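You operate a simulated robot arm through the tools that you are given. There is no shell and no other tool. Be economical: measure what you need, move in short steps, check, and stop when the job is done.

Carry out the task below with a simulated two-armed robot. There is one attempt and no reset: what you move stays moved.

TASK
Test the bagger's red STOP button, then step the table on once.
Fine: switch on, push STOP in, pull it out again, press RESET, then NEXT; switch off at the end. Where these are worked on the way, their far stop is far enough and under half their travel is too little: red stop button of the bagger.

The check looks at the end state, three seconds after you hand in, the way a careful person would. Anything else that was tipped, shoved, dropped, spilled or broken makes it a failure.

THE ROBOT
Two 7-joint arms with two-finger grippers on one trunk, on a base that drives. Base frame: it is fixed to the floor where the robot stands at the start and does not move with it; the origin is under the middle of the robot, x ahead of it, y to its left, z up. Readings come in m, rad, newtons and seconds.
The left shoulder is at the start at [0.025, 0.166, 1.307], the right one opposite. With the tool pointing down near the work surface each hand reaches from about 0.26 to 0.72 m from the robot's upright axis, wherever it stands, measured 20 degrees to its own side. Places, roughly: bagger power switch [0.5, -0.1, 1.1]; bagger speed dial [0.6, -0.2, 1.1]; black hand wheel [0, -1.4, 0.6]; blue reset key [0.6, -0.1, 1.2]; red stop button of the bagger [0.6, -0.1, 1.1]; white back key [0.6, -0.1, 1.2]; yellow zero key [0.6, -0.2, 1.2]. Payload 2.45 kg a hand.
The TCP of each hand is the grasp point between the finger pads, 0.026 m short of the fingertips. In the tool frame z runs along the fingers and y along their closing line. Largest opening 0.096 m; the body of the gripper starts 0.069 m behind the TCP.
Orientation is that of the tool frame in the base frame, as [roll, pitch, yaw] about the fixed x, y, z axes, in that order (R = Rz(yaw) Ry(pitch) Rx(roll)). With the fingers straight down and closing along the base's y, the tool's x points along the base's -x, its y along +y and its z along -z.

THE INTERFACE
- The arms move only by the tool apply_moves. It takes "left_rows", "right_rows" or both (then of equal length, played together; a hand with none holds still); each is a list of rows, each an object of numbers (a shift or turn left out is 0, a gripper value left out holds the last): "tx", "ty", "tz": the shift along the tool's x, y, z in m; "ax", "ay", "az": the turn, a rotation vector about the tool's x, y, z in degrees; "grip": the closure in counts, from 0 (fully open) to 255 (shut). In form: [{"tx": .., "ty": .., "tz": .., "ax": .., "ay": .., "az": .., "grip": ..}, ...]. A call has 1 to 12 rows; each row is the pose to reach, as a shift and turn from the pose commanded when the call began, along the tool's axes at that moment. Each row takes 0.2 s and may step no farther than 0.05 m and 0.15 rad from the row before; otherwise, or with a gripper value out of range, the whole call is refused. A pose out of reach is approached as far as the arm can. The call stops where the force on the tool passes 90 N (or 10 N more than at its start, if that is more) or the arm is blocked; 0.2 s more then pass. The fingers move at their own pace and stop on an object; they squeeze with about 33 N. The grip force told is the motor's: it shows also when the fingers shut on nothing. Time passes only in rows, and 0.2 s behind the last, so rows that repeat a pose let the fingers close. The reply holds the time, the measured pose of the TCP, the force on the tool along the base axes, the opening and the grip force, in the units named above and with some noise, with the torque about the TCP (base axes, N m) and any sound that the robot's microphone picked up, and new pictures: "pictures" is both (left out), scene, wrist or none (wrist: the cameras of the hands that moved).
- Cameras (640 x 400 px; columns grow to the right, rows downward): "scene" is now at [0.0634, -0.0101, 1.7769]; the picture's right is [-0.21, -0.98, 0.00], its down [-0.77, 0.17, -0.62] and it looks along [0.61, -0.13, -0.78] (base axes); focal length 294 px, centre (320, 200). "left" rides on the left gripper at [0.082, -0.003, -0.098] in its tool frame; the picture's right is [0.04, 1.00, 0.00], its down [-0.73, 0.03, -0.68] and it looks along [-0.68, 0.03, 0.73] (tool axes); focal length 256 px, centre (320, 200). "right" rides on the right gripper at [0.082, 0.003, -0.098] in its tool frame; the picture's right is [-0.04, 1.00, 0.00], its down [-0.73, -0.03, -0.68] and it looks along [-0.68, -0.03, 0.73] (tool axes); focal length 256 px, centre (320, 200). There is no depth. A picture from a camera that has moved, and an enlarged one, comes with that camera's place and axes in the base frame and with its lens.
- raise_lower(by): slides the trunk up (or, below 0, down) by that many m; the arms and the scene camera ride with it, the base frame stays. It gives what a move gives, with no picture.
- roll_base(legs): drives the robot by 1 to 6 legs, each [ahead, left, turn to the left] in m, m and rad, along the robot's own axes; the way and the turn of a leg run together, so that a leg with both is an arc; at most 1.5 m and 3.142 rad a leg. The arms and the cameras ride along, it lands a little off, and it stops where it bumps. It gives what a move gives, and a new picture of the scene camera.
- aim_head(pan, tilt): turns the head with the scene camera to pan (to the left, within 2.094 rad either way) and tilt (down, from -0.506 to 1.204), counted from straight ahead of the robot. It gives what a move gives, and a new picture of the scene camera.
- inspect(camera, box): a new picture of the part [left, top, right, bottom] of that camera's present view, enlarged. It takes no simulated time.
- close_job(): hands the job in; it is judged then, once.

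Work in short steps. Places have to be worked out from the pictures, the camera data and where the tool is seen: move nearer, look again, correct. Check each grasp and each placing, and mend what went wrong. You have 120 turns and 260 pictures in all, those below and enlarged ones among them. Open the grippers and draw the arms clear of the work before you hand the job in, unless the task says otherwise; then end with one line.

The tools are called after ">>>" as a command line: name --argument value ..., lists and objects as JSON in quotes. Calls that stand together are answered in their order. apply_moves: Moves the arms, as the interface text tells. Its arguments: {"type":"object","properties":{"left_rows":{"type":"array","items":{"type":"object","properties":{"tx":{"type":"number"},"ty":{"type":"number"},"tz":{"type":"number"},"ax":{"type":"number"},"ay":{"type":"number"},"az":{"type":"number"},"grip":{"type":"number"}}}},"right_rows":{"type":"array","items":{"type":"object","properties":{"tx":{"type":"number"},"ty":{"type":"number"},"tz":{"type":"number"},"ax":{"type":"number"},"ay":{"type":"number"},"az":{"type":"number"},"grip":{"type":"number"}}}},"pictures":{"type":"string","enum":["both","scene","wrist","none"]}},"required":[]} The other tools are called the same way: raise_lower (by) slides the trunk up or down; roll_base (legs) drives the base; aim_head (pan, tilt) turns the head that bears the scene camera; inspect (camera, box) takes an enlarged picture of a part of a camera's view; close_job () hands the job in.

At the start:

```text
time: 0.0
left_tcp_pos: [0.311, 0.0536, 1.4309]
left_tcp_rot: [-3.136, 0.0, -3.141]
left_contact_force: [0.4, -0.8, -1.0]
left_moment: [-0.04, 0.05, -0.03]
left_gripper_width: 0.0958
left_finger_force: 0.0
right_tcp_pos: [0.3178, -0.3128, 1.3151]
right_tcp_rot: [-3.137, 0.0, 3.14]
right_contact_force: [-0.1, 0.1, -0.3]
right_moment: [0.02, 0.02, 0.03]
right_gripper_width: 0.0959
right_finger_force: 0.0
trunk travel left (down, up): [-0.475, 0.092]
robot x, y, heading: [-0.0018, 0.0003, 0.0]
head pan, tilt: [-0.215, 0.897]
```

scene: 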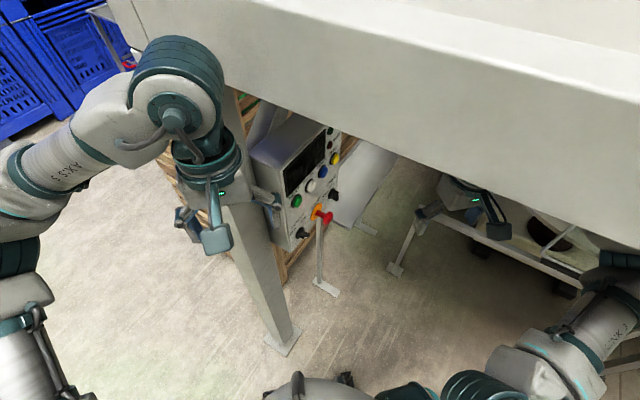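
right: 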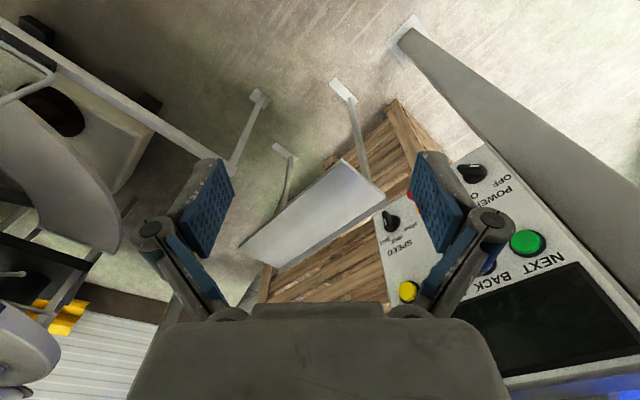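
left: 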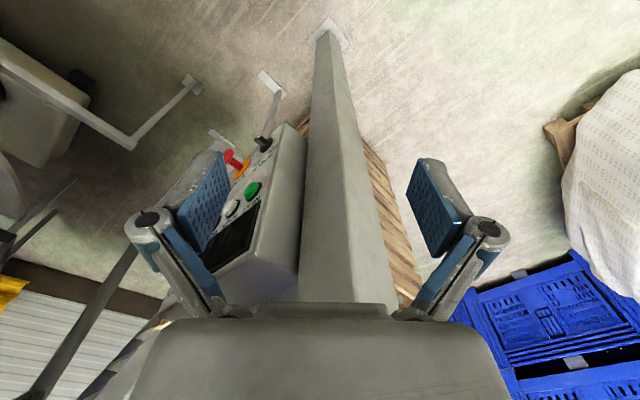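

The panel with the buttons is seen in the middle of the scene; I enlarge it to read the layout.

>>> inspect --camera "scene" --box '[230, 100, 370, 260]'

>>> inspect --camera "right" --box '[360, 120, 640, 380]'

```text
2.50 times, centred on (300, 180) of scene
camera zoom: at [0.0634, -0.0101, 1.7769], right [-0.21, -0.98, 0.0], down [-0.77, 0.17, -0.62], along [0.61, -0.13, -0.78], focal length 735 px, centre (370, 250)
```

zoom: 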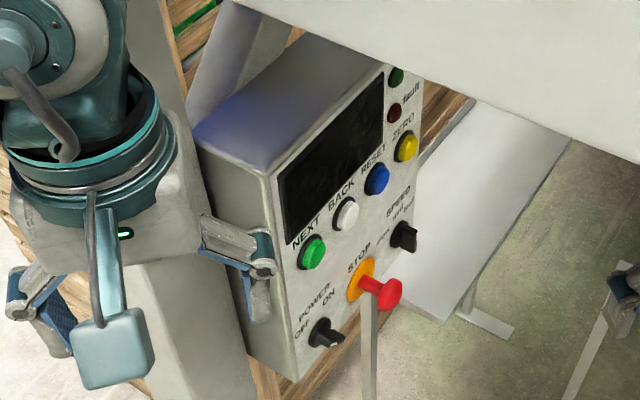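

```text
1.54 times, centred on (500, 250) of right
camera zoom: at [0.2373, -0.3077, 1.4129], right [0.04, 1.0, -0.01], down [0.73, -0.03, 0.68], along [0.68, -0.03, -0.73], focal length 394 px, centre (43, 123)
```

zoom: 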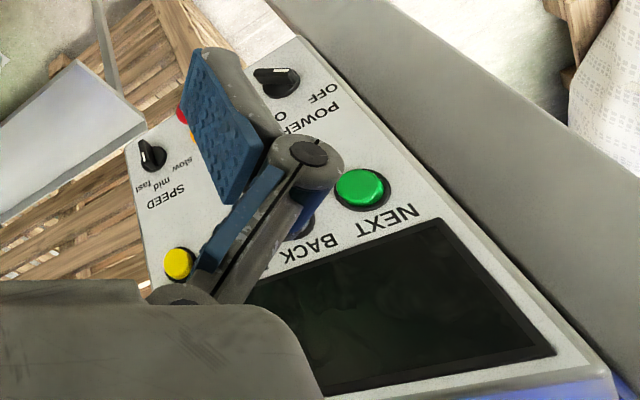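

The panel is vertical and faces about 45° toward -x,-y; the estimated keys are NEXT (.515,-.05,1.21), RESET (.60,-.136,1.21), POWER (.51,-.055,1.06), STOP base (.57,-.11,1.07). I look up with the head to see what the light surface above is.

>>> aim_head --pan -0.2 --tilt 0.3

```text
time: 1.0
left_tcp_pos: [0.3076, 0.0566, 1.4333]
left_tcp_rot: [-3.135, 0.0, -3.141]
left_contact_force: [0.7, 0.1, 0.4]
left_moment: [0.02, 0.0, -0.01]
left_gripper_width: 0.0962
left_finger_force: 0.1
right_tcp_pos: [0.3162, -0.3107, 1.316]
right_tcp_rot: [-3.135, 0.002, -3.14]
right_contact_force: [0.1, 0.1, 0.2]
right_moment: [0.0, 0.02, -0.01]
right_gripper_width: 0.0959
right_finger_force: 0.0
trunk travel left (down, up): [-0.475, 0.092]
robot x, y, heading: [-0.0007, 0.0004, -0.004]
head pan, tilt: [-0.201, 0.3]
camera scene: at [0.0808, -0.0132, 1.8287], right [-0.2, -0.98, 0.0], down [-0.29, 0.06, -0.95], along [0.94, -0.19, -0.3], focal length 294 px, centre (320, 200)
```

scene: 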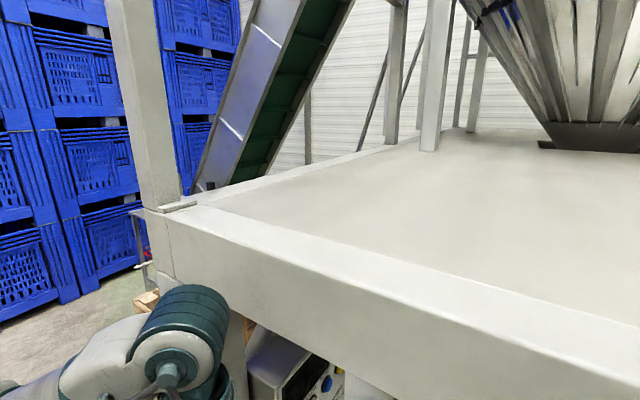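

The beam is an overhead platform (~z 1.58), with the panel below it. I turn the right hand to yaw 45° first, then pitch it to face the panel.

>>> apply_moves --right_rows '[{"az": -8}, {"az": -16}, {"az": -24, "tz": 0.02}, {"az": -32, "tz": 0.05}, {"az": -40, "tz": 0.08}, {"az": -45, "tz": 0.1}]' --pictures "none"

>>> aim_head --pan -0.3 --tilt 0.9

```text
time: 2.4
left_tcp_pos: [0.308, 0.0469, 1.4335]
left_tcp_rot: [-3.139, 0.002, -3.141]
left_contact_force: [0.1, 0.1, -0.8]
left_moment: [0.04, -0.02, 0.02]
left_gripper_width: 0.096
left_finger_force: 0.1
right_tcp_pos: [0.318, -0.3193, 1.2136]
right_tcp_rot: [-3.139, 0.001, -2.355]
right_contact_force: [-0.5, -0.4, 0.1]
right_moment: [0.02, -0.06, 0.03]
right_gripper_width: 0.0958
right_finger_force: 0.1
trunk travel left (down, up): [-0.475, 0.092]
robot x, y, heading: [-0.0003, 0.0027, -0.003]
head pan, tilt: [-0.201, 0.3]
```

```text
time: 3.4
left_tcp_pos: [0.3093, 0.0467, 1.4333]
left_tcp_rot: [-3.14, 0.001, -3.141]
left_contact_force: [0.6, 0.2, -0.5]
left_moment: [0.01, -0.04, 0.01]
left_gripper_width: 0.0961
left_finger_force: 0.1
right_tcp_pos: [0.3154, -0.319, 1.2135]
right_tcp_rot: [-3.139, 0.002, -2.356]
right_contact_force: [-0.4, -0.6, -0.3]
right_moment: [0.01, -0.03, -0.01]
right_gripper_width: 0.0961
right_finger_force: 0.0
trunk travel left (down, up): [-0.475, 0.092]
robot x, y, heading: [-0.0005, 0.0006, -0.002]
head pan, tilt: [-0.3, 0.901]
camera scene: at [0.0611, -0.0247, 1.7766], right [-0.3, -0.96, 0.0], down [-0.75, 0.23, -0.62], along [0.59, -0.18, -0.79], focal length 294 px, centre (320, 200)
```

scene: 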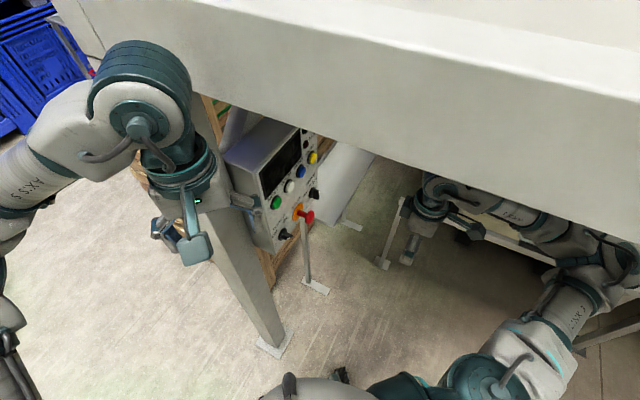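

Yaw is right. Now the pitch of -90° about the tool's y, with the grasp point held.

>>> apply_moves --right_rows '[{"ay": -8}, {"ay": -16}, {"ay": -24}, {"ay": -32}, {"ay": -40}, {"ay": -48}, {"ay": -56}, {"ay": -64}, {"ay": -72}, {"ay": -80}, {"ay": -88}, {"ay": -90}]'

```text
time: 6.0
left_tcp_pos: [0.3075, 0.0513, 1.4339]
left_tcp_rot: [-3.137, 0.002, -3.141]
left_contact_force: [-1.6, -0.7, 0.6]
left_moment: [-0.01, 0.01, -0.02]
left_gripper_width: 0.096
left_finger_force: 0.0
right_tcp_pos: [0.2641, -0.327, 1.3506]
right_tcp_rot: [2.535, 1.564, -2.959]
right_contact_force: [0.9, -0.9, 0.3]
right_moment: [-0.01, 0.01, -0.01]
right_gripper_width: 0.0961
right_finger_force: 0.1
right hand out of reach, approached as far as the arm can: row 3, 4, 5, 6, 7, 8, 9, 10, 11, 12
trunk travel left (down, up): [-0.475, 0.092]
robot x, y, heading: [0.0008, 0.0012, -0.003]
head pan, tilt: [-0.3, 0.901]
camera scene: at [0.0608, -0.0223, 1.7766], right [-0.3, -0.96, 0.0], down [-0.75, 0.23, -0.62], along [0.59, -0.18, -0.79], focal length 294 px, centre (320, 200)
camera right: at [0.1915, -0.3929, 1.2698], right [-0.71, 0.7, 0.04], down [-0.45, -0.5, 0.74], along [0.54, 0.5, 0.67], focal length 256 px, centre (320, 200)
```

scene: 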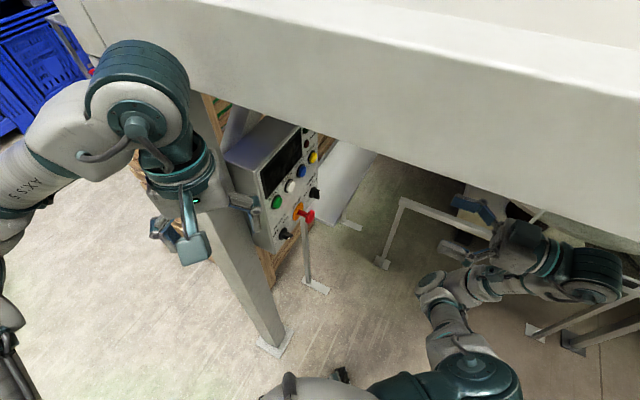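
right: 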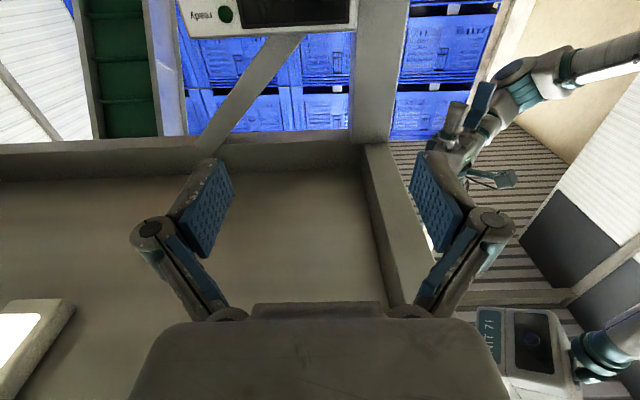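

The orientation is right, though the arm pulled back and up since it was cramped. I move it outward and down toward a standoff in front of STOP and see whether that's reachable.

>>> apply_moves --right_rows '[{"tx": 0.03, "ty": -0.01, "tz": 0.02}, {"tx": 0.06, "ty": -0.02, "tz": 0.04}, {"tx": 0.09, "ty": -0.03, "tz": 0.06}, {"tx": 0.12, "ty": -0.04, "tz": 0.08}, {"tx": 0.16, "ty": -0.05, "tz": 0.1}, {"tx": 0.2, "ty": -0.06, "tz": 0.12}, {"tx": 0.24, "ty": -0.063, "tz": 0.14}, {"tx": 0.275, "ty": -0.063, "tz": 0.16}]'

```text
time: 7.8
left_tcp_pos: [0.3094, 0.0505, 1.4323]
left_tcp_rot: [-3.138, 0.001, 3.14]
left_contact_force: [1.1, 0.0, -0.5]
left_moment: [0.01, 0.02, 0.0]
left_gripper_width: 0.096
left_finger_force: 0.0
right_tcp_pos: [0.2686, -0.3246, 1.3579]
right_tcp_rot: [-2.347, 1.57, -1.562]
right_contact_force: [0.1, 0.7, -0.9]
right_moment: [-0.01, 0.01, -0.02]
right_gripper_width: 0.0961
right_finger_force: 0.1
right hand out of reach, approached as far as the arm can: row 1, 2, 3, 4, 5, 6, 7, 8
trunk travel left (down, up): [-0.475, 0.092]
robot x, y, heading: [-0.0011, 0.0017, -0.004]
head pan, tilt: [-0.3, 0.901]
camera scene: at [0.0611, -0.0223, 1.7765], right [-0.3, -0.96, 0.0], down [-0.75, 0.23, -0.62], along [0.59, -0.18, -0.79], focal length 294 px, centre (320, 200)
camera right: at [0.1977, -0.3905, 1.2746], right [-0.71, 0.71, 0.04], down [-0.46, -0.5, 0.73], along [0.54, 0.5, 0.68], focal length 256 px, centre (320, 200)
```

scene: 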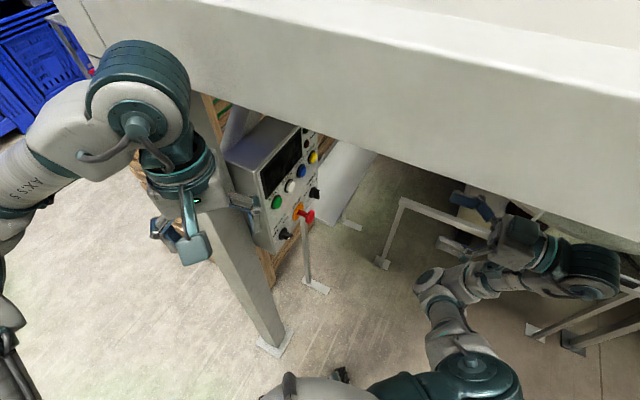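
right: 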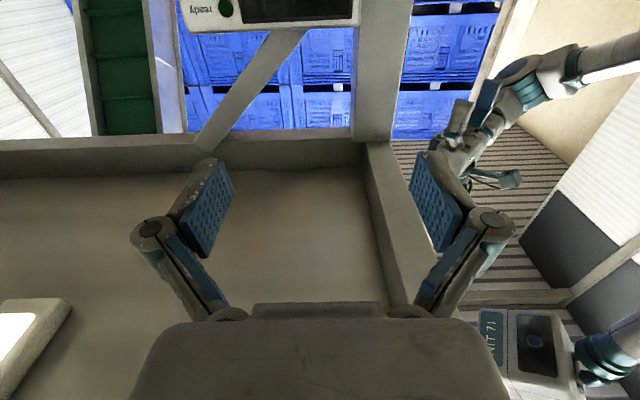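

The arm is stuck at a limit in that cramped pose: the robot should stand farther back along the panel's normal, facing it at 45°. I first turn the hand to point straight ahead of the robot, so the base turn will aim it at the panel.

>>> apply_moves --right_rows '[{"ax": 8}, {"ax": 16}, {"ax": 24}, {"ax": 32}, {"ax": 40}, {"ax": 45}, {"ax": 45}]' --pictures "scene"

```text
time: 9.4
left_tcp_pos: [0.3075, 0.0511, 1.4335]
left_tcp_rot: [-3.138, 0.003, 3.141]
left_contact_force: [0.0, 0.1, 0.0]
left_moment: [0.01, -0.01, -0.02]
left_gripper_width: 0.096
left_finger_force: 0.0
right_tcp_pos: [0.3162, -0.4446, 1.4341]
right_tcp_rot: [-0.911, 1.565, -0.91]
right_contact_force: [0.0, 0.6, 0.3]
right_moment: [0.01, 0.0, 0.0]
right_gripper_width: 0.0961
right_finger_force: 0.1
right hand out of reach, approached as far as the arm can: row 1, 2, 3, 4, 5, 6, 7
trunk travel left (down, up): [-0.475, 0.092]
robot x, y, heading: [0.0014, 0.0037, 0.001]
head pan, tilt: [-0.3, 0.901]
camera scene: at [0.0589, -0.0214, 1.7766], right [-0.3, -0.96, 0.0], down [-0.75, 0.23, -0.62], along [0.59, -0.18, -0.78], focal length 294 px, centre (320, 200)
```

scene: 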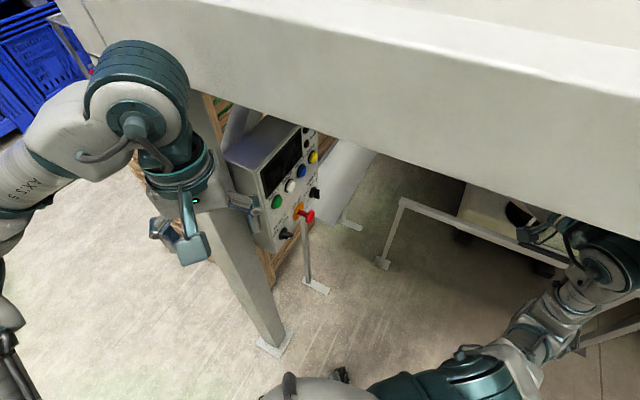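

The hand now points straight ahead. I test whether the arm can reach forward and down to the working height in this orientation.

>>> apply_moves --right_rows '[{"tz": 0.03, "tx": 0.02}, {"tz": 0.06, "tx": 0.05}, {"tz": 0.09, "tx": 0.09}, {"tz": 0.12, "tx": 0.13}, {"tz": 0.14, "tx": 0.17}, {"tz": 0.15, "tx": 0.21}, {"tz": 0.15, "tx": 0.25}]'

```text
time: 11.0
left_tcp_pos: [0.3073, 0.0503, 1.4338]
left_tcp_rot: [-3.139, 0.001, 3.141]
left_contact_force: [-0.5, -0.9, 0.6]
left_moment: [0.02, 0.02, -0.02]
left_gripper_width: 0.0962
left_finger_force: 0.2
right_tcp_pos: [0.4657, -0.448, 1.1815]
right_tcp_rot: [-0.77, 1.567, -0.77]
right_contact_force: [0.3, -0.2, 0.0]
right_moment: [-0.01, -0.01, -0.04]
right_gripper_width: 0.096
right_finger_force: 0.1
trunk travel left (down, up): [-0.475, 0.092]
robot x, y, heading: [0.0006, 0.0025, 0.006]
head pan, tilt: [-0.3, 0.901]
camera scene: at [0.06, -0.0233, 1.7766], right [-0.3, -0.96, 0.0], down [-0.75, 0.23, -0.62], along [0.59, -0.18, -0.79], focal length 294 px, centre (320, 200)
camera right: at [0.3688, -0.4433, 1.0994], right [0.0, 1.0, 0.04], down [-0.68, -0.03, 0.73], along [0.73, -0.02, 0.68], focal length 256 px, centre (320, 200)
```

scene: 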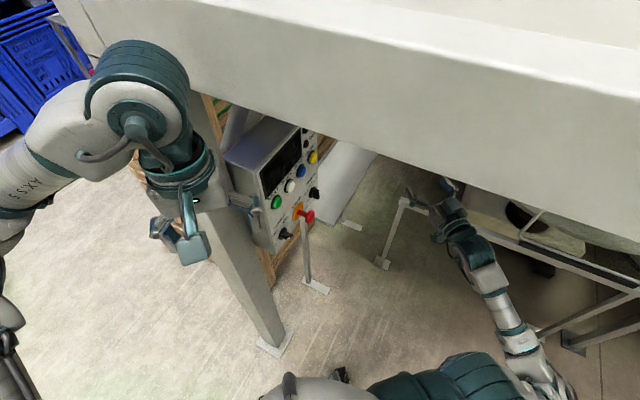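
right: 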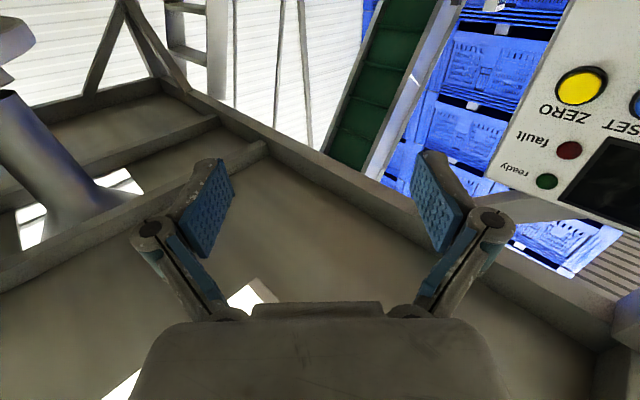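

The reach is comfortable in this posture. Before backing the base toward (-0.2,-0.2) I look that way for obstacles.

>>> aim_head --pan -2.05 --tilt 0.75

>>> aim_head --pan 2.05 --tilt 0.75

```text
time: 12.8
left_tcp_pos: [0.3086, 0.0493, 1.4331]
left_tcp_rot: [-3.137, -0.001, -3.142]
left_contact_force: [0.4, 0.3, -0.9]
left_moment: [0.0, 0.0, -0.01]
left_gripper_width: 0.0961
left_finger_force: 0.0
right_tcp_pos: [0.4668, -0.4488, 1.1828]
right_tcp_rot: [-0.935, 1.567, -0.932]
right_contact_force: [-0.3, -0.3, -1.2]
right_moment: [0.02, 0.02, -0.01]
right_gripper_width: 0.0961
right_finger_force: 0.0
trunk travel left (down, up): [-0.475, 0.092]
robot x, y, heading: [-0.0001, -0.0027, -0.002]
head pan, tilt: [-2.051, 0.75]
camera scene: at [-0.0501, -0.0744, 1.7886], right [-0.89, 0.46, 0.0], down [0.31, 0.61, -0.73], along [-0.34, -0.65, -0.68], focal length 294 px, centre (320, 200)
```

scene: 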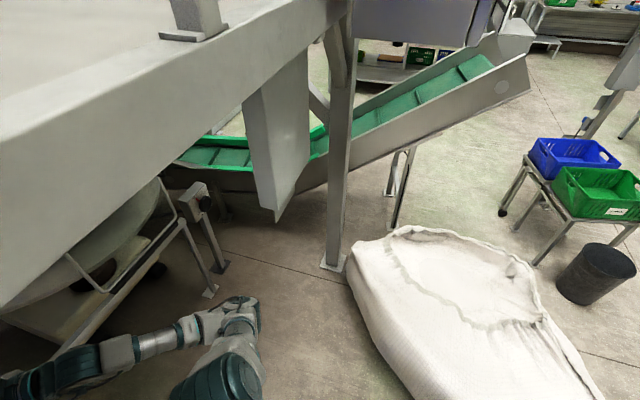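

```text
time: 16.1
left_tcp_pos: [0.3081, 0.0501, 1.4326]
left_tcp_rot: [-3.139, 0.0, -3.142]
left_contact_force: [-0.1, -0.9, 0.0]
left_moment: [0.03, 0.0, -0.01]
left_gripper_width: 0.0961
left_finger_force: 0.2
right_tcp_pos: [0.4667, -0.4478, 1.1829]
right_tcp_rot: [-0.962, 1.568, -0.964]
right_contact_force: [-0.3, 1.1, 0.4]
right_moment: [0.04, 0.01, 0.01]
right_gripper_width: 0.0959
right_finger_force: 0.0
trunk travel left (down, up): [-0.475, 0.092]
robot x, y, heading: [0.0015, 0.0006, 0.003]
head pan, tilt: [2.051, 0.75]
camera scene: at [-0.0501, 0.0729, 1.7889], right [0.89, 0.46, 0.0], down [0.31, -0.6, -0.73], along [-0.34, 0.65, -0.68], focal length 294 px, centre (320, 200)
```

scene: 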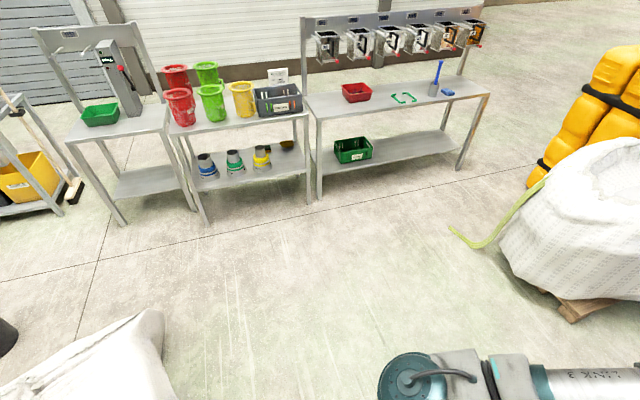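

A big white bag stands behind the robot. I look steeply down behind to see how much room there is.

>>> aim_head --pan -2.09 --tilt 1.2

>>> aim_head --pan 2.09 --tilt 1.2

```text
time: 19.5
left_tcp_pos: [0.3076, 0.0505, 1.4337]
left_tcp_rot: [-3.137, -0.001, -3.141]
left_contact_force: [-0.3, -0.4, 0.6]
left_moment: [0.0, 0.01, -0.02]
left_gripper_width: 0.0959
left_finger_force: 0.1
right_tcp_pos: [0.4671, -0.4478, 1.1834]
right_tcp_rot: [-0.915, 1.567, -0.914]
right_contact_force: [0.5, 0.1, -0.2]
right_moment: [-0.01, -0.03, -0.01]
right_gripper_width: 0.096
right_finger_force: 0.0
trunk travel left (down, up): [-0.475, 0.092]
robot x, y, heading: [-0.001, 0.0031, 0.001]
head pan, tilt: [-2.089, 1.201]
camera scene: at [-0.0396, -0.0494, 1.7569], right [-0.87, 0.5, 0.0], down [0.46, 0.81, -0.36], along [-0.18, -0.31, -0.93], focal length 294 px, centre (320, 200)
```

scene: 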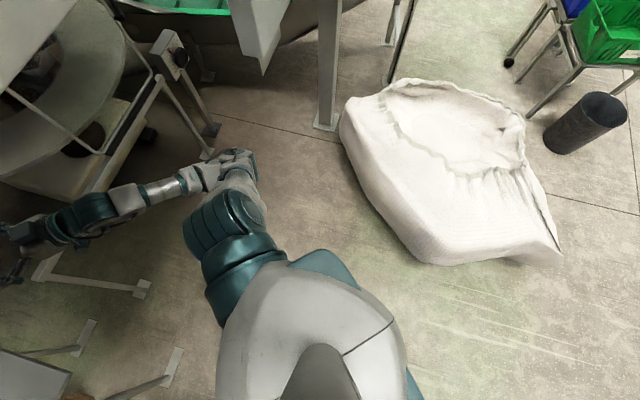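

```text
time: 22.9
left_tcp_pos: [0.3083, 0.0506, 1.4328]
left_tcp_rot: [-3.14, -0.001, -3.141]
left_contact_force: [0.0, 0.1, 0.1]
left_moment: [-0.04, -0.03, 0.02]
left_gripper_width: 0.0959
left_finger_force: 0.0
right_tcp_pos: [0.4676, -0.4485, 1.1821]
right_tcp_rot: [-0.96, 1.568, -0.959]
right_contact_force: [0.5, 0.3, -0.1]
right_moment: [0.03, 0.01, -0.03]
right_gripper_width: 0.0962
right_finger_force: 0.1
trunk travel left (down, up): [-0.475, 0.092]
robot x, y, heading: [0.0007, 0.0009, 0.003]
head pan, tilt: [2.089, 1.201]
camera scene: at [-0.0396, 0.048, 1.7571], right [0.87, 0.5, 0.0], down [0.46, -0.81, -0.36], along [-0.18, 0.32, -0.93], focal length 294 px, centre (320, 200)
```

scene: 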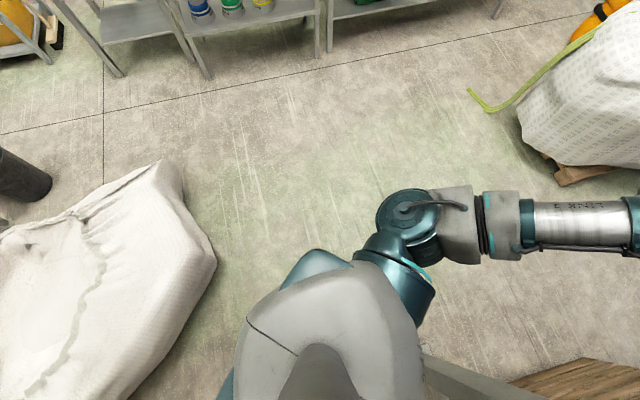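

The bag's front is at about x = -0.7, so a modest move to (-0.12,-0.2) leaves room. I draw the hand back 0.1 m first so it stays clear of the panel during the turn.

>>> apply_moves --right_rows '[{"tz": -0.03}, {"tz": -0.06}, {"tz": -0.09}, {"tz": -0.1}]' --pictures "none"

>>> roll_base --legs '[[-0.12, -0.2, 0]]'

>>> aim_head --pan -0.3 --tilt 0.75

```text
time: 23.9
left_tcp_pos: [0.3076, 0.0502, 1.4342]
left_tcp_rot: [-3.138, 0.001, -3.14]
left_contact_force: [-0.4, -0.2, -0.1]
left_moment: [0.0, -0.04, 0.0]
left_gripper_width: 0.096
left_finger_force: 0.0
right_tcp_pos: [0.3647, -0.4478, 1.1843]
right_tcp_rot: [-0.829, 1.567, -0.828]
right_contact_force: [-1.3, 0.7, 0.3]
right_moment: [-0.02, 0.03, -0.01]
right_gripper_width: 0.0961
right_finger_force: 0.1
trunk travel left (down, up): [-0.475, 0.092]
robot x, y, heading: [0.0015, 0.0041, -0.002]
head pan, tilt: [2.089, 1.201]
```

```text
time: 25.6
left_tcp_pos: [0.1827, -0.1368, 1.4334]
left_tcp_rot: [-3.131, 0.006, -3.141]
left_contact_force: [-0.6, -0.6, -0.9]
left_moment: [0.0, 0.01, 0.01]
left_gripper_width: 0.0959
left_finger_force: 0.0
right_tcp_pos: [0.2413, -0.6386, 1.189]
right_tcp_rot: [-1.053, 1.558, -1.054]
right_contact_force: [0.5, -0.1, -0.9]
right_moment: [0.01, -0.02, 0.0]
right_gripper_width: 0.0958
right_finger_force: 0.1
trunk travel left (down, up): [-0.475, 0.092]
robot x, y, heading: [-0.1197, -0.1929, 0.002]
head pan, tilt: [2.089, 1.201]
camera scene: at [-0.1703, -0.1267, 1.7561], right [0.87, 0.5, 0.0], down [0.46, -0.81, -0.35], along [-0.18, 0.3, -0.94], focal length 294 px, centre (320, 200)
```

scene: 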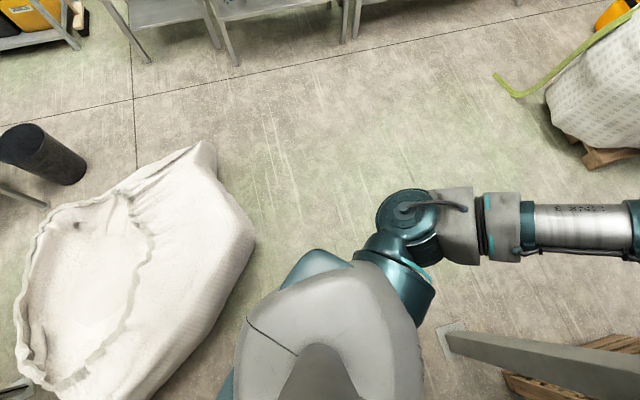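

```text
time: 27.8
left_tcp_pos: [0.1801, -0.1373, 1.4359]
left_tcp_rot: [-3.129, 0.007, -3.137]
left_contact_force: [-0.2, 0.0, 0.0]
left_moment: [0.0, -0.01, -0.01]
left_gripper_width: 0.096
left_finger_force: 0.1
right_tcp_pos: [0.2408, -0.6386, 1.19]
right_tcp_rot: [-0.921, 1.557, -0.922]
right_contact_force: [-0.5, 0.2, -0.5]
right_moment: [-0.02, 0.01, 0.03]
right_gripper_width: 0.096
right_finger_force: 0.1
trunk travel left (down, up): [-0.475, 0.092]
robot x, y, heading: [-0.1266, -0.1952, 0.001]
head pan, tilt: [-0.3, 0.75]
camera scene: at [-0.0639, -0.1779, 1.789], right [-0.3, -0.96, 0.02], down [-0.65, 0.18, -0.74], along [0.7, -0.23, -0.67], focal length 294 px, centre (320, 200)
```

scene: 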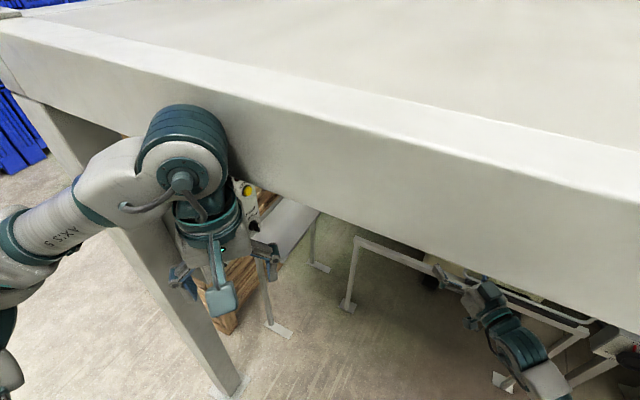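

The way back was clear. Now I turn 45° left; the left hand swings away from the beam.

>>> roll_base --legs '[[0, 0, 0.785]]'

>>> aim_head --pan -0.55 --tilt 0.8

```text
time: 30.2
left_tcp_pos: [0.0779, 0.0407, 1.4338]
left_tcp_rot: [3.133, 0.001, -2.357]
left_contact_force: [0.4, -0.4, -0.7]
left_moment: [0.07, -0.02, 0.0]
left_gripper_width: 0.0961
left_finger_force: 0.0
right_tcp_pos: [0.4696, -0.2683, 1.1772]
right_tcp_rot: [1.596, 1.562, 2.38]
right_contact_force: [-0.4, -0.2, -0.4]
right_moment: [-0.03, 0.0, -0.01]
right_gripper_width: 0.0959
right_finger_force: 0.1
trunk travel left (down, up): [-0.475, 0.092]
robot x, y, heading: [-0.1204, -0.1982, 0.785]
head pan, tilt: [-0.3, 0.75]
camera scene: at [-0.0453, -0.1774, 1.7883], right [0.47, -0.88, -0.01], down [-0.61, -0.32, -0.73], along [0.64, 0.34, -0.68], focal length 294 px, centre (320, 200)
```

scene: 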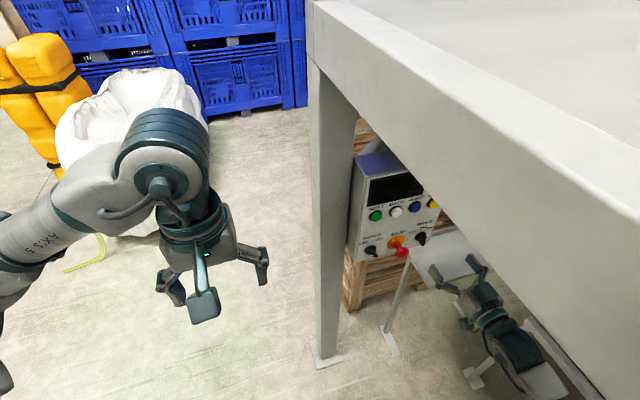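

```text
time: 31.0
left_tcp_pos: [0.0661, 0.0522, 1.4338]
left_tcp_rot: [-3.14, 0.002, -2.355]
left_contact_force: [1.7, 0.8, -0.1]
left_moment: [-0.02, 0.02, 0.0]
left_gripper_width: 0.0961
left_finger_force: 0.0
right_tcp_pos: [0.4591, -0.2596, 1.1843]
right_tcp_rot: [-1.388, 1.568, -0.603]
right_contact_force: [-0.3, 0.1, -0.4]
right_moment: [0.0, 0.0, -0.02]
right_gripper_width: 0.0961
right_finger_force: 0.2
trunk travel left (down, up): [-0.475, 0.092]
robot x, y, heading: [-0.1189, -0.1962, 0.784]
head pan, tilt: [-0.55, 0.799]
camera scene: at [-0.0572, -0.1796, 1.7848], right [0.23, -0.97, 0.01], down [-0.69, -0.17, -0.7], along [0.68, 0.16, -0.72], focal length 294 px, centre (320, 200)
```

scene: 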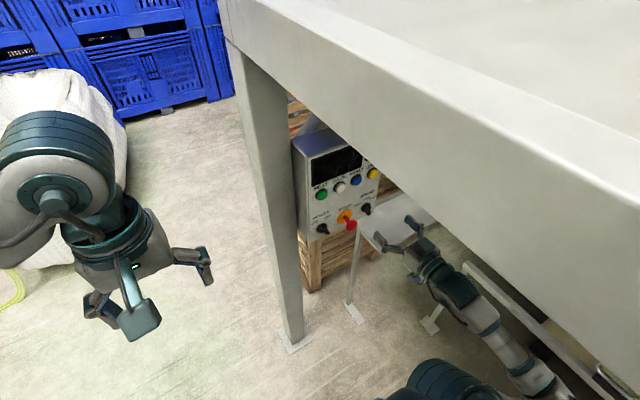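

The hand now faces the panel. I enlarge the panel from the head and from the right hand.

>>> inspect --camera "scene" --box '[280, 120, 420, 260]'

>>> inspect --camera "right" --box '[0, 0, 640, 400]'

```text
2.86 times, centred on (350, 190) of scene
camera zoom: at [-0.0572, -0.1796, 1.7848], right [0.23, -0.97, 0.01], down [-0.69, -0.17, -0.7], along [0.68, 0.16, -0.72], focal length 840 px, centre (234, 229)
```

zoom: 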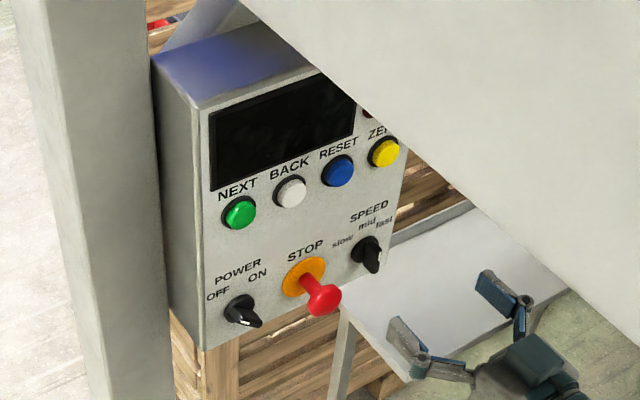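

```text
1.00 times, centred on (320, 200) of right (not enlarged: the box is as wide or as high as the picture)
camera zoom: at [0.3882, -0.3246, 1.1015], right [-0.71, 0.71, 0.04], down [-0.46, -0.5, 0.73], along [0.54, 0.5, 0.68], focal length 256 px, centre (320, 200)
```

zoom: 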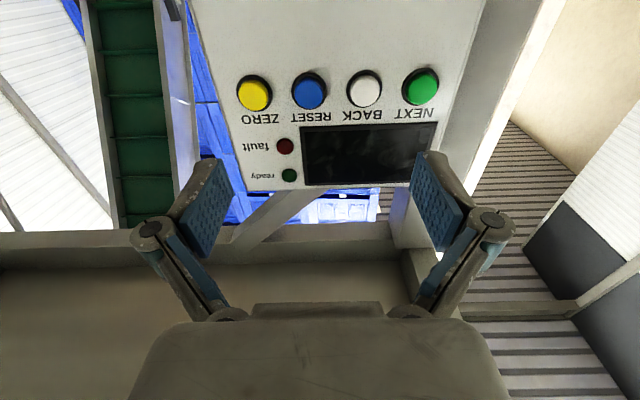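

Refined estimates (u along the panel, z): NEXT/POWER u=.40, STOP u=.487, RESET u=.52; keys at z≈1.203, lower row z≈1.06, panel plane v≈.325. I move in front of the POWER knob to see it closely.

>>> apply_moves --right_rows '[{"ty": 0.03, "tx": 0.03}, {"ty": 0.06, "tx": 0.06}, {"ty": 0.09, "tx": 0.09}, {"ty": 0.108, "tx": 0.124}, {"ty": 0.108, "tx": 0.124, "tz": 0.02}]'

```text
time: 32.2
left_tcp_pos: [0.0832, 0.0357, 1.4335]
left_tcp_rot: [3.13, 0.001, -2.359]
left_contact_force: [-0.5, -0.2, -1.0]
left_moment: [0.04, -0.03, 0.0]
left_gripper_width: 0.0956
left_finger_force: 0.0
right_tcp_pos: [0.4097, -0.1807, 1.0538]
right_tcp_rot: [1.703, 1.56, 2.485]
right_contact_force: [-0.9, 0.5, 1.0]
right_moment: [0.0, -0.01, -0.01]
right_gripper_width: 0.0961
right_finger_force: 0.0
trunk travel left (down, up): [-0.475, 0.092]
robot x, y, heading: [-0.1157, -0.1994, 0.783]
head pan, tilt: [-0.55, 0.799]
camera scene: at [-0.0347, -0.2005, 1.784], right [0.23, -0.97, -0.01], down [-0.7, -0.16, -0.69], along [0.67, 0.16, -0.72], focal length 294 px, centre (320, 200)
camera right: at [0.3387, -0.2458, 0.9715], right [-0.7, 0.71, 0.05], down [-0.45, -0.5, 0.73], along [0.54, 0.49, 0.68], focal length 256 px, centre (320, 200)
```

scene: 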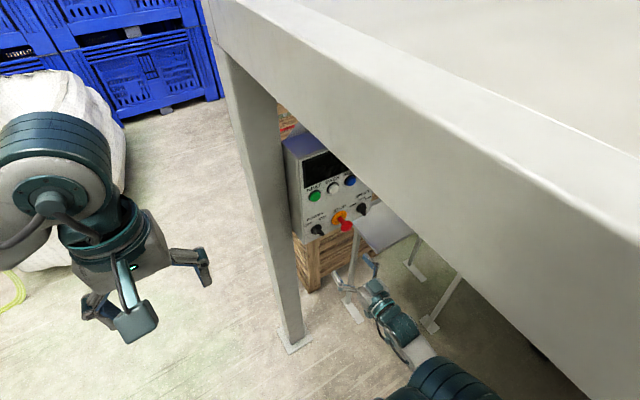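
right: 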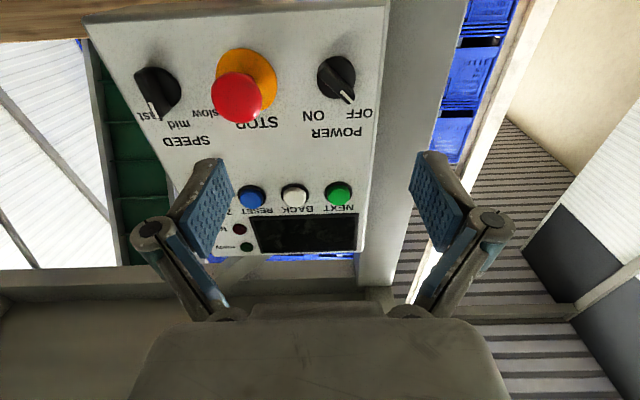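

I enlarge the lower row to read the pointer positions.

>>> inspect --camera "right" --box '[120, 20, 400, 195]'

```text
2.29 times, centred on (260, 108) of right
camera zoom: at [0.3387, -0.2458, 0.9715], right [-0.7, 0.71, 0.05], down [-0.45, -0.5, 0.73], along [0.54, 0.49, 0.68], focal length 585 px, centre (457, 411)
```

zoom: 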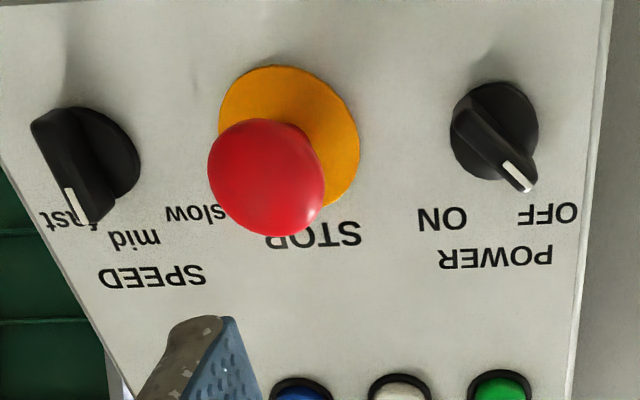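

The pointer is on OFF (up-left, ~40° from vertical as seen facing the panel); ON is up-right, so the knob turns clockwise. I narrow the fingers, turn the hand -40° about its axis to line up with the ridge, and center on the knob.

>>> apply_moves --right_rows '[{"ty": 0.005, "az": -8, "grip": 90}, {"ty": 0.01, "az": -16}, {"ty": 0.0165, "tx": -0.003, "az": -24}, {"ty": 0.0165, "tx": -0.003, "tz": 0.02, "az": -32}, {"ty": 0.0165, "tx": -0.003, "tz": 0.05, "az": -40}, {"ty": 0.0165, "tx": -0.003, "tz": 0.07, "az": -40}, {"ty": 0.0165, "tx": -0.003, "tz": 0.07, "az": -40}]'

```text
time: 33.8
left_tcp_pos: [0.0622, 0.053, 1.4341]
left_tcp_rot: [-3.138, 0.003, -2.359]
left_contact_force: [-0.2, 0.2, -0.3]
left_moment: [-0.04, -0.04, 0.01]
left_gripper_width: 0.0961
left_finger_force: 0.0
right_tcp_pos: [0.4969, -0.1878, 1.1852]
right_tcp_rot: [-1.659, 0.908, -0.809]
right_contact_force: [-0.4, 1.0, -0.3]
right_moment: [-0.02, 0.01, -0.04]
right_gripper_width: 0.0622
right_finger_force: 0.0
right hand out of reach, approached as far as the arm can: row 1, 2, 3, 4, 5, 6, 7
trunk travel left (down, up): [-0.475, 0.092]
robot x, y, heading: [-0.1181, -0.2011, 0.784]
head pan, tilt: [-0.55, 0.799]
camera scene: at [-0.0583, -0.1807, 1.7849], right [0.23, -0.97, 0.01], down [-0.69, -0.17, -0.7], along [0.68, 0.16, -0.71], focal length 294 px, centre (320, 200)
camera right: at [0.4636, -0.2938, 1.1235], right [-0.62, 0.53, -0.58], down [-0.75, -0.19, 0.63], along [0.22, 0.83, 0.51], focal length 256 px, centre (320, 200)
```

scene: 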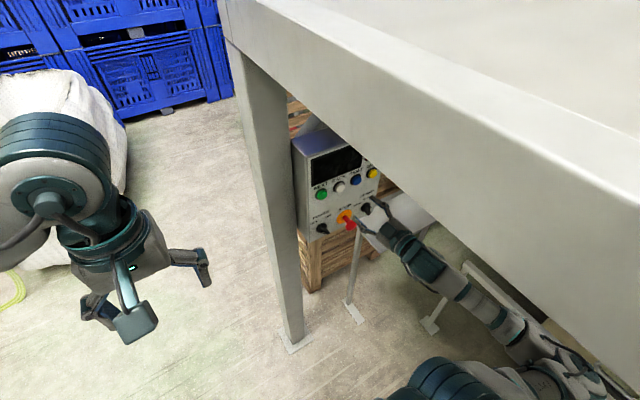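
right: 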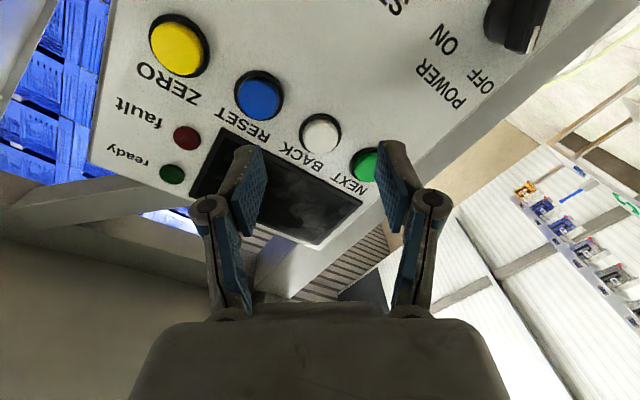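

The -40° roll runs the wrist to its limit and the hand drifted upward (still clear of the panel). I back off, undo the roll and return in front of POWER.

>>> apply_moves --right_rows '[{"tz": -0.03}, {"tz": -0.06}, {"tz": -0.09, "az": 8}, {"tz": -0.09, "az": 16, "tx": 0.01, "ty": 0.03}, {"tz": -0.09, "az": 24, "tx": 0.02, "ty": 0.06}, {"tz": -0.09, "az": 32, "tx": 0.03, "ty": 0.09}, {"tz": -0.09, "az": 38, "tx": 0.04, "ty": 0.12}, {"tz": -0.09, "az": 38, "tx": 0.042, "ty": 0.145}]'

```text
time: 35.6
left_tcp_pos: [0.0621, 0.0545, 1.4341]
left_tcp_rot: [-3.139, 0.001, -2.356]
left_contact_force: [0.0, 0.9, 0.3]
left_moment: [-0.04, 0.02, -0.01]
left_gripper_width: 0.096
left_finger_force: 0.0
right_tcp_pos: [0.3636, -0.199, 1.0674]
right_tcp_rot: [3.049, 1.516, -2.404]
right_contact_force: [-0.7, -1.0, 0.8]
right_moment: [0.03, -0.02, 0.02]
right_gripper_width: 0.0621
right_finger_force: 0.1
trunk travel left (down, up): [-0.475, 0.092]
robot x, y, heading: [-0.1199, -0.1983, 0.792]
head pan, tilt: [-0.55, 0.799]
camera scene: at [-0.0573, -0.1805, 1.7848], right [0.23, -0.97, 0.01], down [-0.69, -0.17, -0.7], along [0.68, 0.16, -0.72], focal length 294 px, centre (320, 200)
camera right: at [0.2923, -0.2707, 0.9915], right [-0.74, 0.68, 0.04], down [-0.41, -0.49, 0.77], along [0.54, 0.55, 0.64], focal length 256 px, centre (320, 200)
```

scene: 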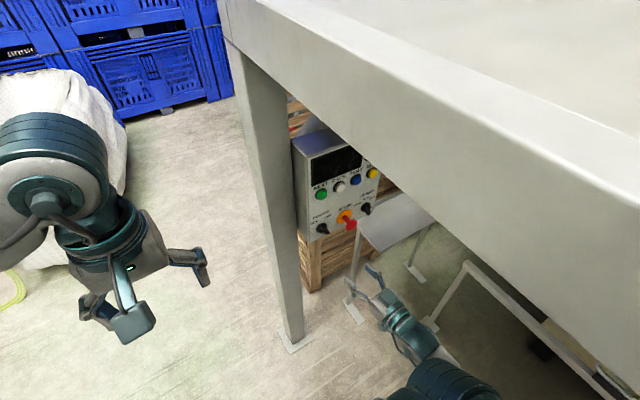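
right: 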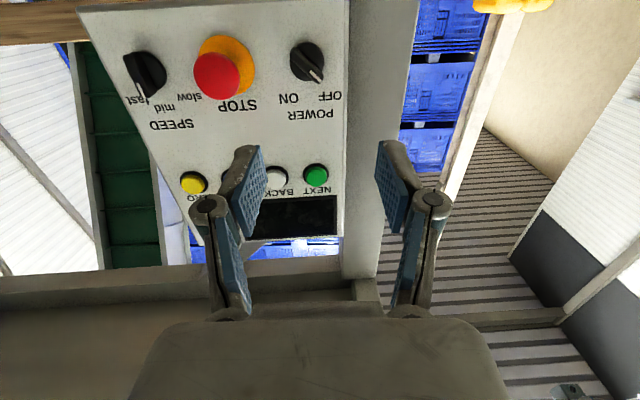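

Back in front of POWER. I test how far the hand can roll the other way (+, clockwise) from here.

>>> apply_moves --right_rows '[{"az": 8}, {"az": 16}, {"az": 24}, {"az": 32}, {"az": 40}, {"az": 48}, {"az": 56}, {"az": 64}, {"az": 72}, {"az": 80}, {"az": 88}]' --pictures "none"

```text
time: 38.0
left_tcp_pos: [0.076, 0.0411, 1.4349]
left_tcp_rot: [3.131, 0.002, -2.357]
left_contact_force: [0.0, -1.4, -0.2]
left_moment: [0.05, 0.05, -0.01]
left_gripper_width: 0.096
left_finger_force: 0.1
right_tcp_pos: [0.3742, -0.2096, 1.0651]
right_tcp_rot: [1.625, 0.019, 2.401]
right_contact_force: [0.4, 0.4, 0.5]
right_moment: [0.03, 0.0, 0.01]
right_gripper_width: 0.0619
right_finger_force: 0.0
trunk travel left (down, up): [-0.475, 0.092]
robot x, y, heading: [-0.1188, -0.202, 0.782]
head pan, tilt: [-0.55, 0.799]
```

+88° is fine; I continue to about +140°, which is equivalent to -40° for gripping the ridge.

>>> apply_moves --right_rows '[{"az": 8}, {"az": 16}, {"az": 24}, {"az": 32}, {"az": 40}, {"az": 48}, {"az": 52}]'

```text
time: 39.6
left_tcp_pos: [0.0692, 0.048, 1.4345]
left_tcp_rot: [3.14, 0.003, -2.358]
left_contact_force: [-0.3, -0.1, 0.1]
left_moment: [0.0, -0.01, 0.0]
left_gripper_width: 0.096
left_finger_force: 0.2
right_tcp_pos: [0.3702, -0.2032, 1.0673]
right_tcp_rot: [1.658, -0.881, 2.335]
right_contact_force: [-0.6, 0.0, 0.4]
right_moment: [0.0, 0.01, -0.03]
right_gripper_width: 0.0621
right_finger_force: 0.0
trunk travel left (down, up): [-0.475, 0.092]
robot x, y, heading: [-0.1181, -0.1988, 0.785]
head pan, tilt: [-0.55, 0.799]
camera scene: at [-0.0508, -0.1868, 1.7846], right [0.23, -0.97, 0.0], down [-0.7, -0.17, -0.7], along [0.68, 0.16, -0.72], focal length 294 px, centre (320, 200)
camera right: at [0.2694, -0.2388, 1.1368], right [0.61, -0.51, 0.6], down [-0.15, -0.82, -0.55], along [0.78, 0.24, -0.58], focal length 256 px, centre (320, 200)
```

scene: 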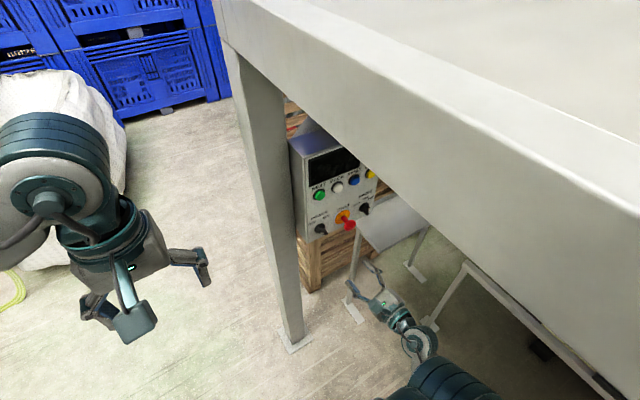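
right: 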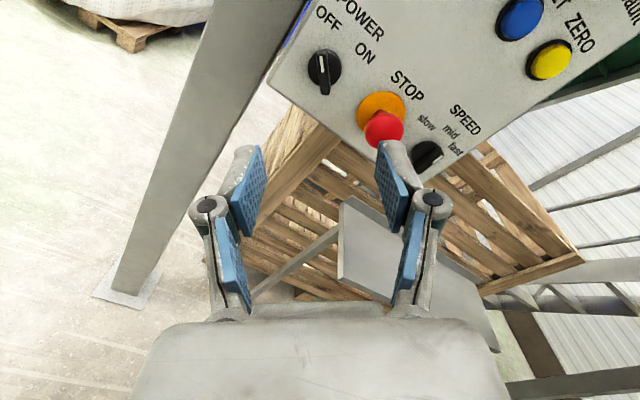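

From this roll the ridge lines up with the finger pads and the view is upright. I test whether the further 80° clockwise needed for ON is available in free space.

>>> apply_moves --right_rows '[{"az": 8}, {"az": 16}, {"az": 24}, {"az": 32}, {"az": 40}, {"az": 48}, {"az": 56}, {"az": 64}, {"az": 72}, {"az": 80}, {"az": 85}]'

```text
time: 42.0
left_tcp_pos: [0.071, 0.0449, 1.4343]
left_tcp_rot: [3.137, 0.003, -2.358]
left_contact_force: [0.0, 0.7, -0.5]
left_moment: [-0.04, 0.01, -0.01]
left_gripper_width: 0.096
left_finger_force: 0.0
right_tcp_pos: [0.3693, -0.2044, 1.0661]
right_tcp_rot: [-1.649, -0.771, -0.687]
right_contact_force: [-0.6, -0.6, 0.2]
right_moment: [-0.03, 0.02, 0.02]
right_gripper_width: 0.0621
right_finger_force: 0.1
trunk travel left (down, up): [-0.475, 0.092]
robot x, y, heading: [-0.1187, -0.1939, 0.784]
head pan, tilt: [-0.55, 0.799]
camera scene: at [-0.0479, -0.1895, 1.7845], right [0.23, -0.97, 0.0], down [-0.7, -0.17, -0.7], along [0.68, 0.16, -0.72], focal length 294 px, centre (320, 200)
camera right: at [0.3513, -0.3151, 1.1256], right [0.47, -0.48, -0.74], down [-0.88, -0.15, -0.45], along [0.11, 0.86, -0.49], focal length 256 px, centre (320, 200)
```

scene: 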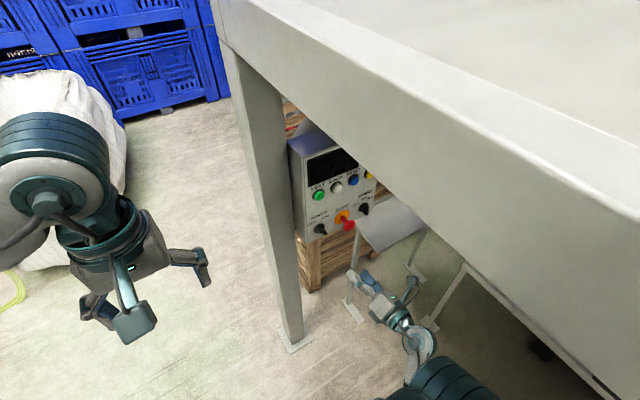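
right: 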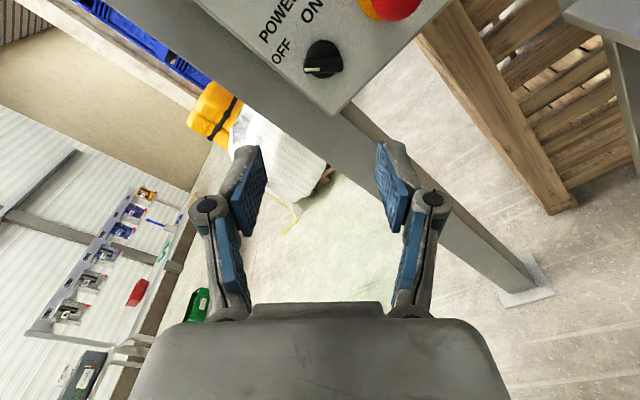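

The full range works. I roll back by 85°, then approach the knob.

>>> apply_moves --right_rows '[{"az": -8}, {"az": -16}, {"az": -24}, {"az": -32}, {"az": -40}, {"az": -48}, {"az": -56}, {"az": -64}, {"az": -72}, {"az": -80}, {"az": -85}]' --pictures "none"

>>> apply_moves --right_rows '[{"tz": 0.03, "tx": -0.0055, "ty": 0.002}, {"tz": 0.06, "tx": -0.0055, "ty": 0.002}, {"tz": 0.09, "tx": -0.0055, "ty": 0.002}, {"tz": 0.11, "tx": -0.0055, "ty": 0.002}, {"tz": 0.13, "tx": -0.0055, "ty": 0.002}, {"tz": 0.13, "tx": -0.0055, "ty": 0.002}, {"tz": 0.13, "tx": -0.0055, "ty": 0.002}]'

```text
time: 44.4
left_tcp_pos: [0.0715, 0.0452, 1.434]
left_tcp_rot: [3.138, 0.002, -2.359]
left_contact_force: [-1.2, 0.3, 0.7]
left_moment: [-0.02, -0.01, 0.01]
left_gripper_width: 0.0959
left_finger_force: 0.0
right_tcp_pos: [0.3704, -0.205, 1.0665]
right_tcp_rot: [1.656, -0.88, 2.335]
right_contact_force: [-0.7, 0.7, 0.7]
right_moment: [-0.04, -0.02, 0.01]
right_gripper_width: 0.0623
right_finger_force: 0.1
trunk travel left (down, up): [-0.475, 0.092]
robot x, y, heading: [-0.1155, -0.1987, 0.783]
head pan, tilt: [-0.55, 0.799]
```

```text
time: 46.0
left_tcp_pos: [0.0706, 0.0451, 1.4349]
left_tcp_rot: [3.139, 0.002, -2.357]
left_contact_force: [-0.4, 0.4, 0.3]
left_moment: [0.0, -0.01, 0.0]
left_gripper_width: 0.0963
left_finger_force: 0.0
right_tcp_pos: [0.461, -0.1138, 1.0564]
right_tcp_rot: [1.657, -0.881, 2.337]
right_contact_force: [-0.6, 0.4, 0.1]
right_moment: [0.01, 0.01, 0.01]
right_gripper_width: 0.0621
right_finger_force: 0.1
trunk travel left (down, up): [-0.475, 0.092]
robot x, y, heading: [-0.1158, -0.1966, 0.782]
head pan, tilt: [-0.55, 0.799]
camera scene: at [-0.047, -0.1896, 1.7845], right [0.23, -0.97, 0.0], down [-0.7, -0.17, -0.7], along [0.68, 0.16, -0.72], focal length 294 px, centre (320, 200)
camera right: at [0.3617, -0.1493, 1.1262], right [0.61, -0.51, 0.6], down [-0.15, -0.82, -0.55], along [0.78, 0.24, -0.58], focal length 256 px, centre (320, 200)
```

scene: 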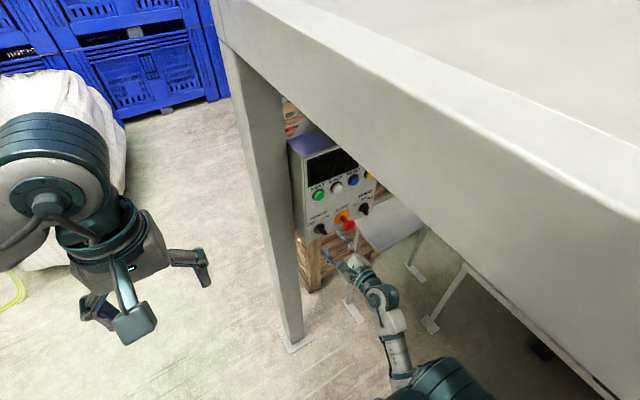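
right: 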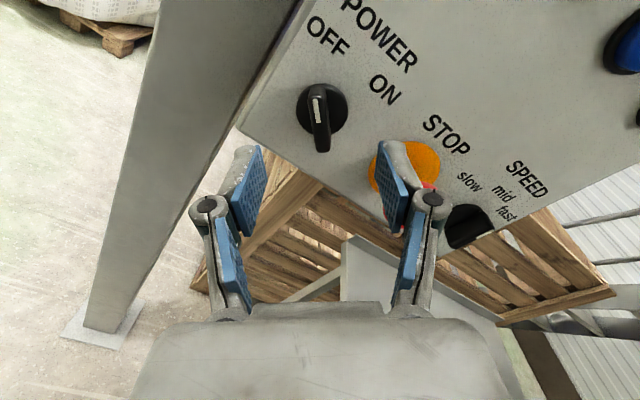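

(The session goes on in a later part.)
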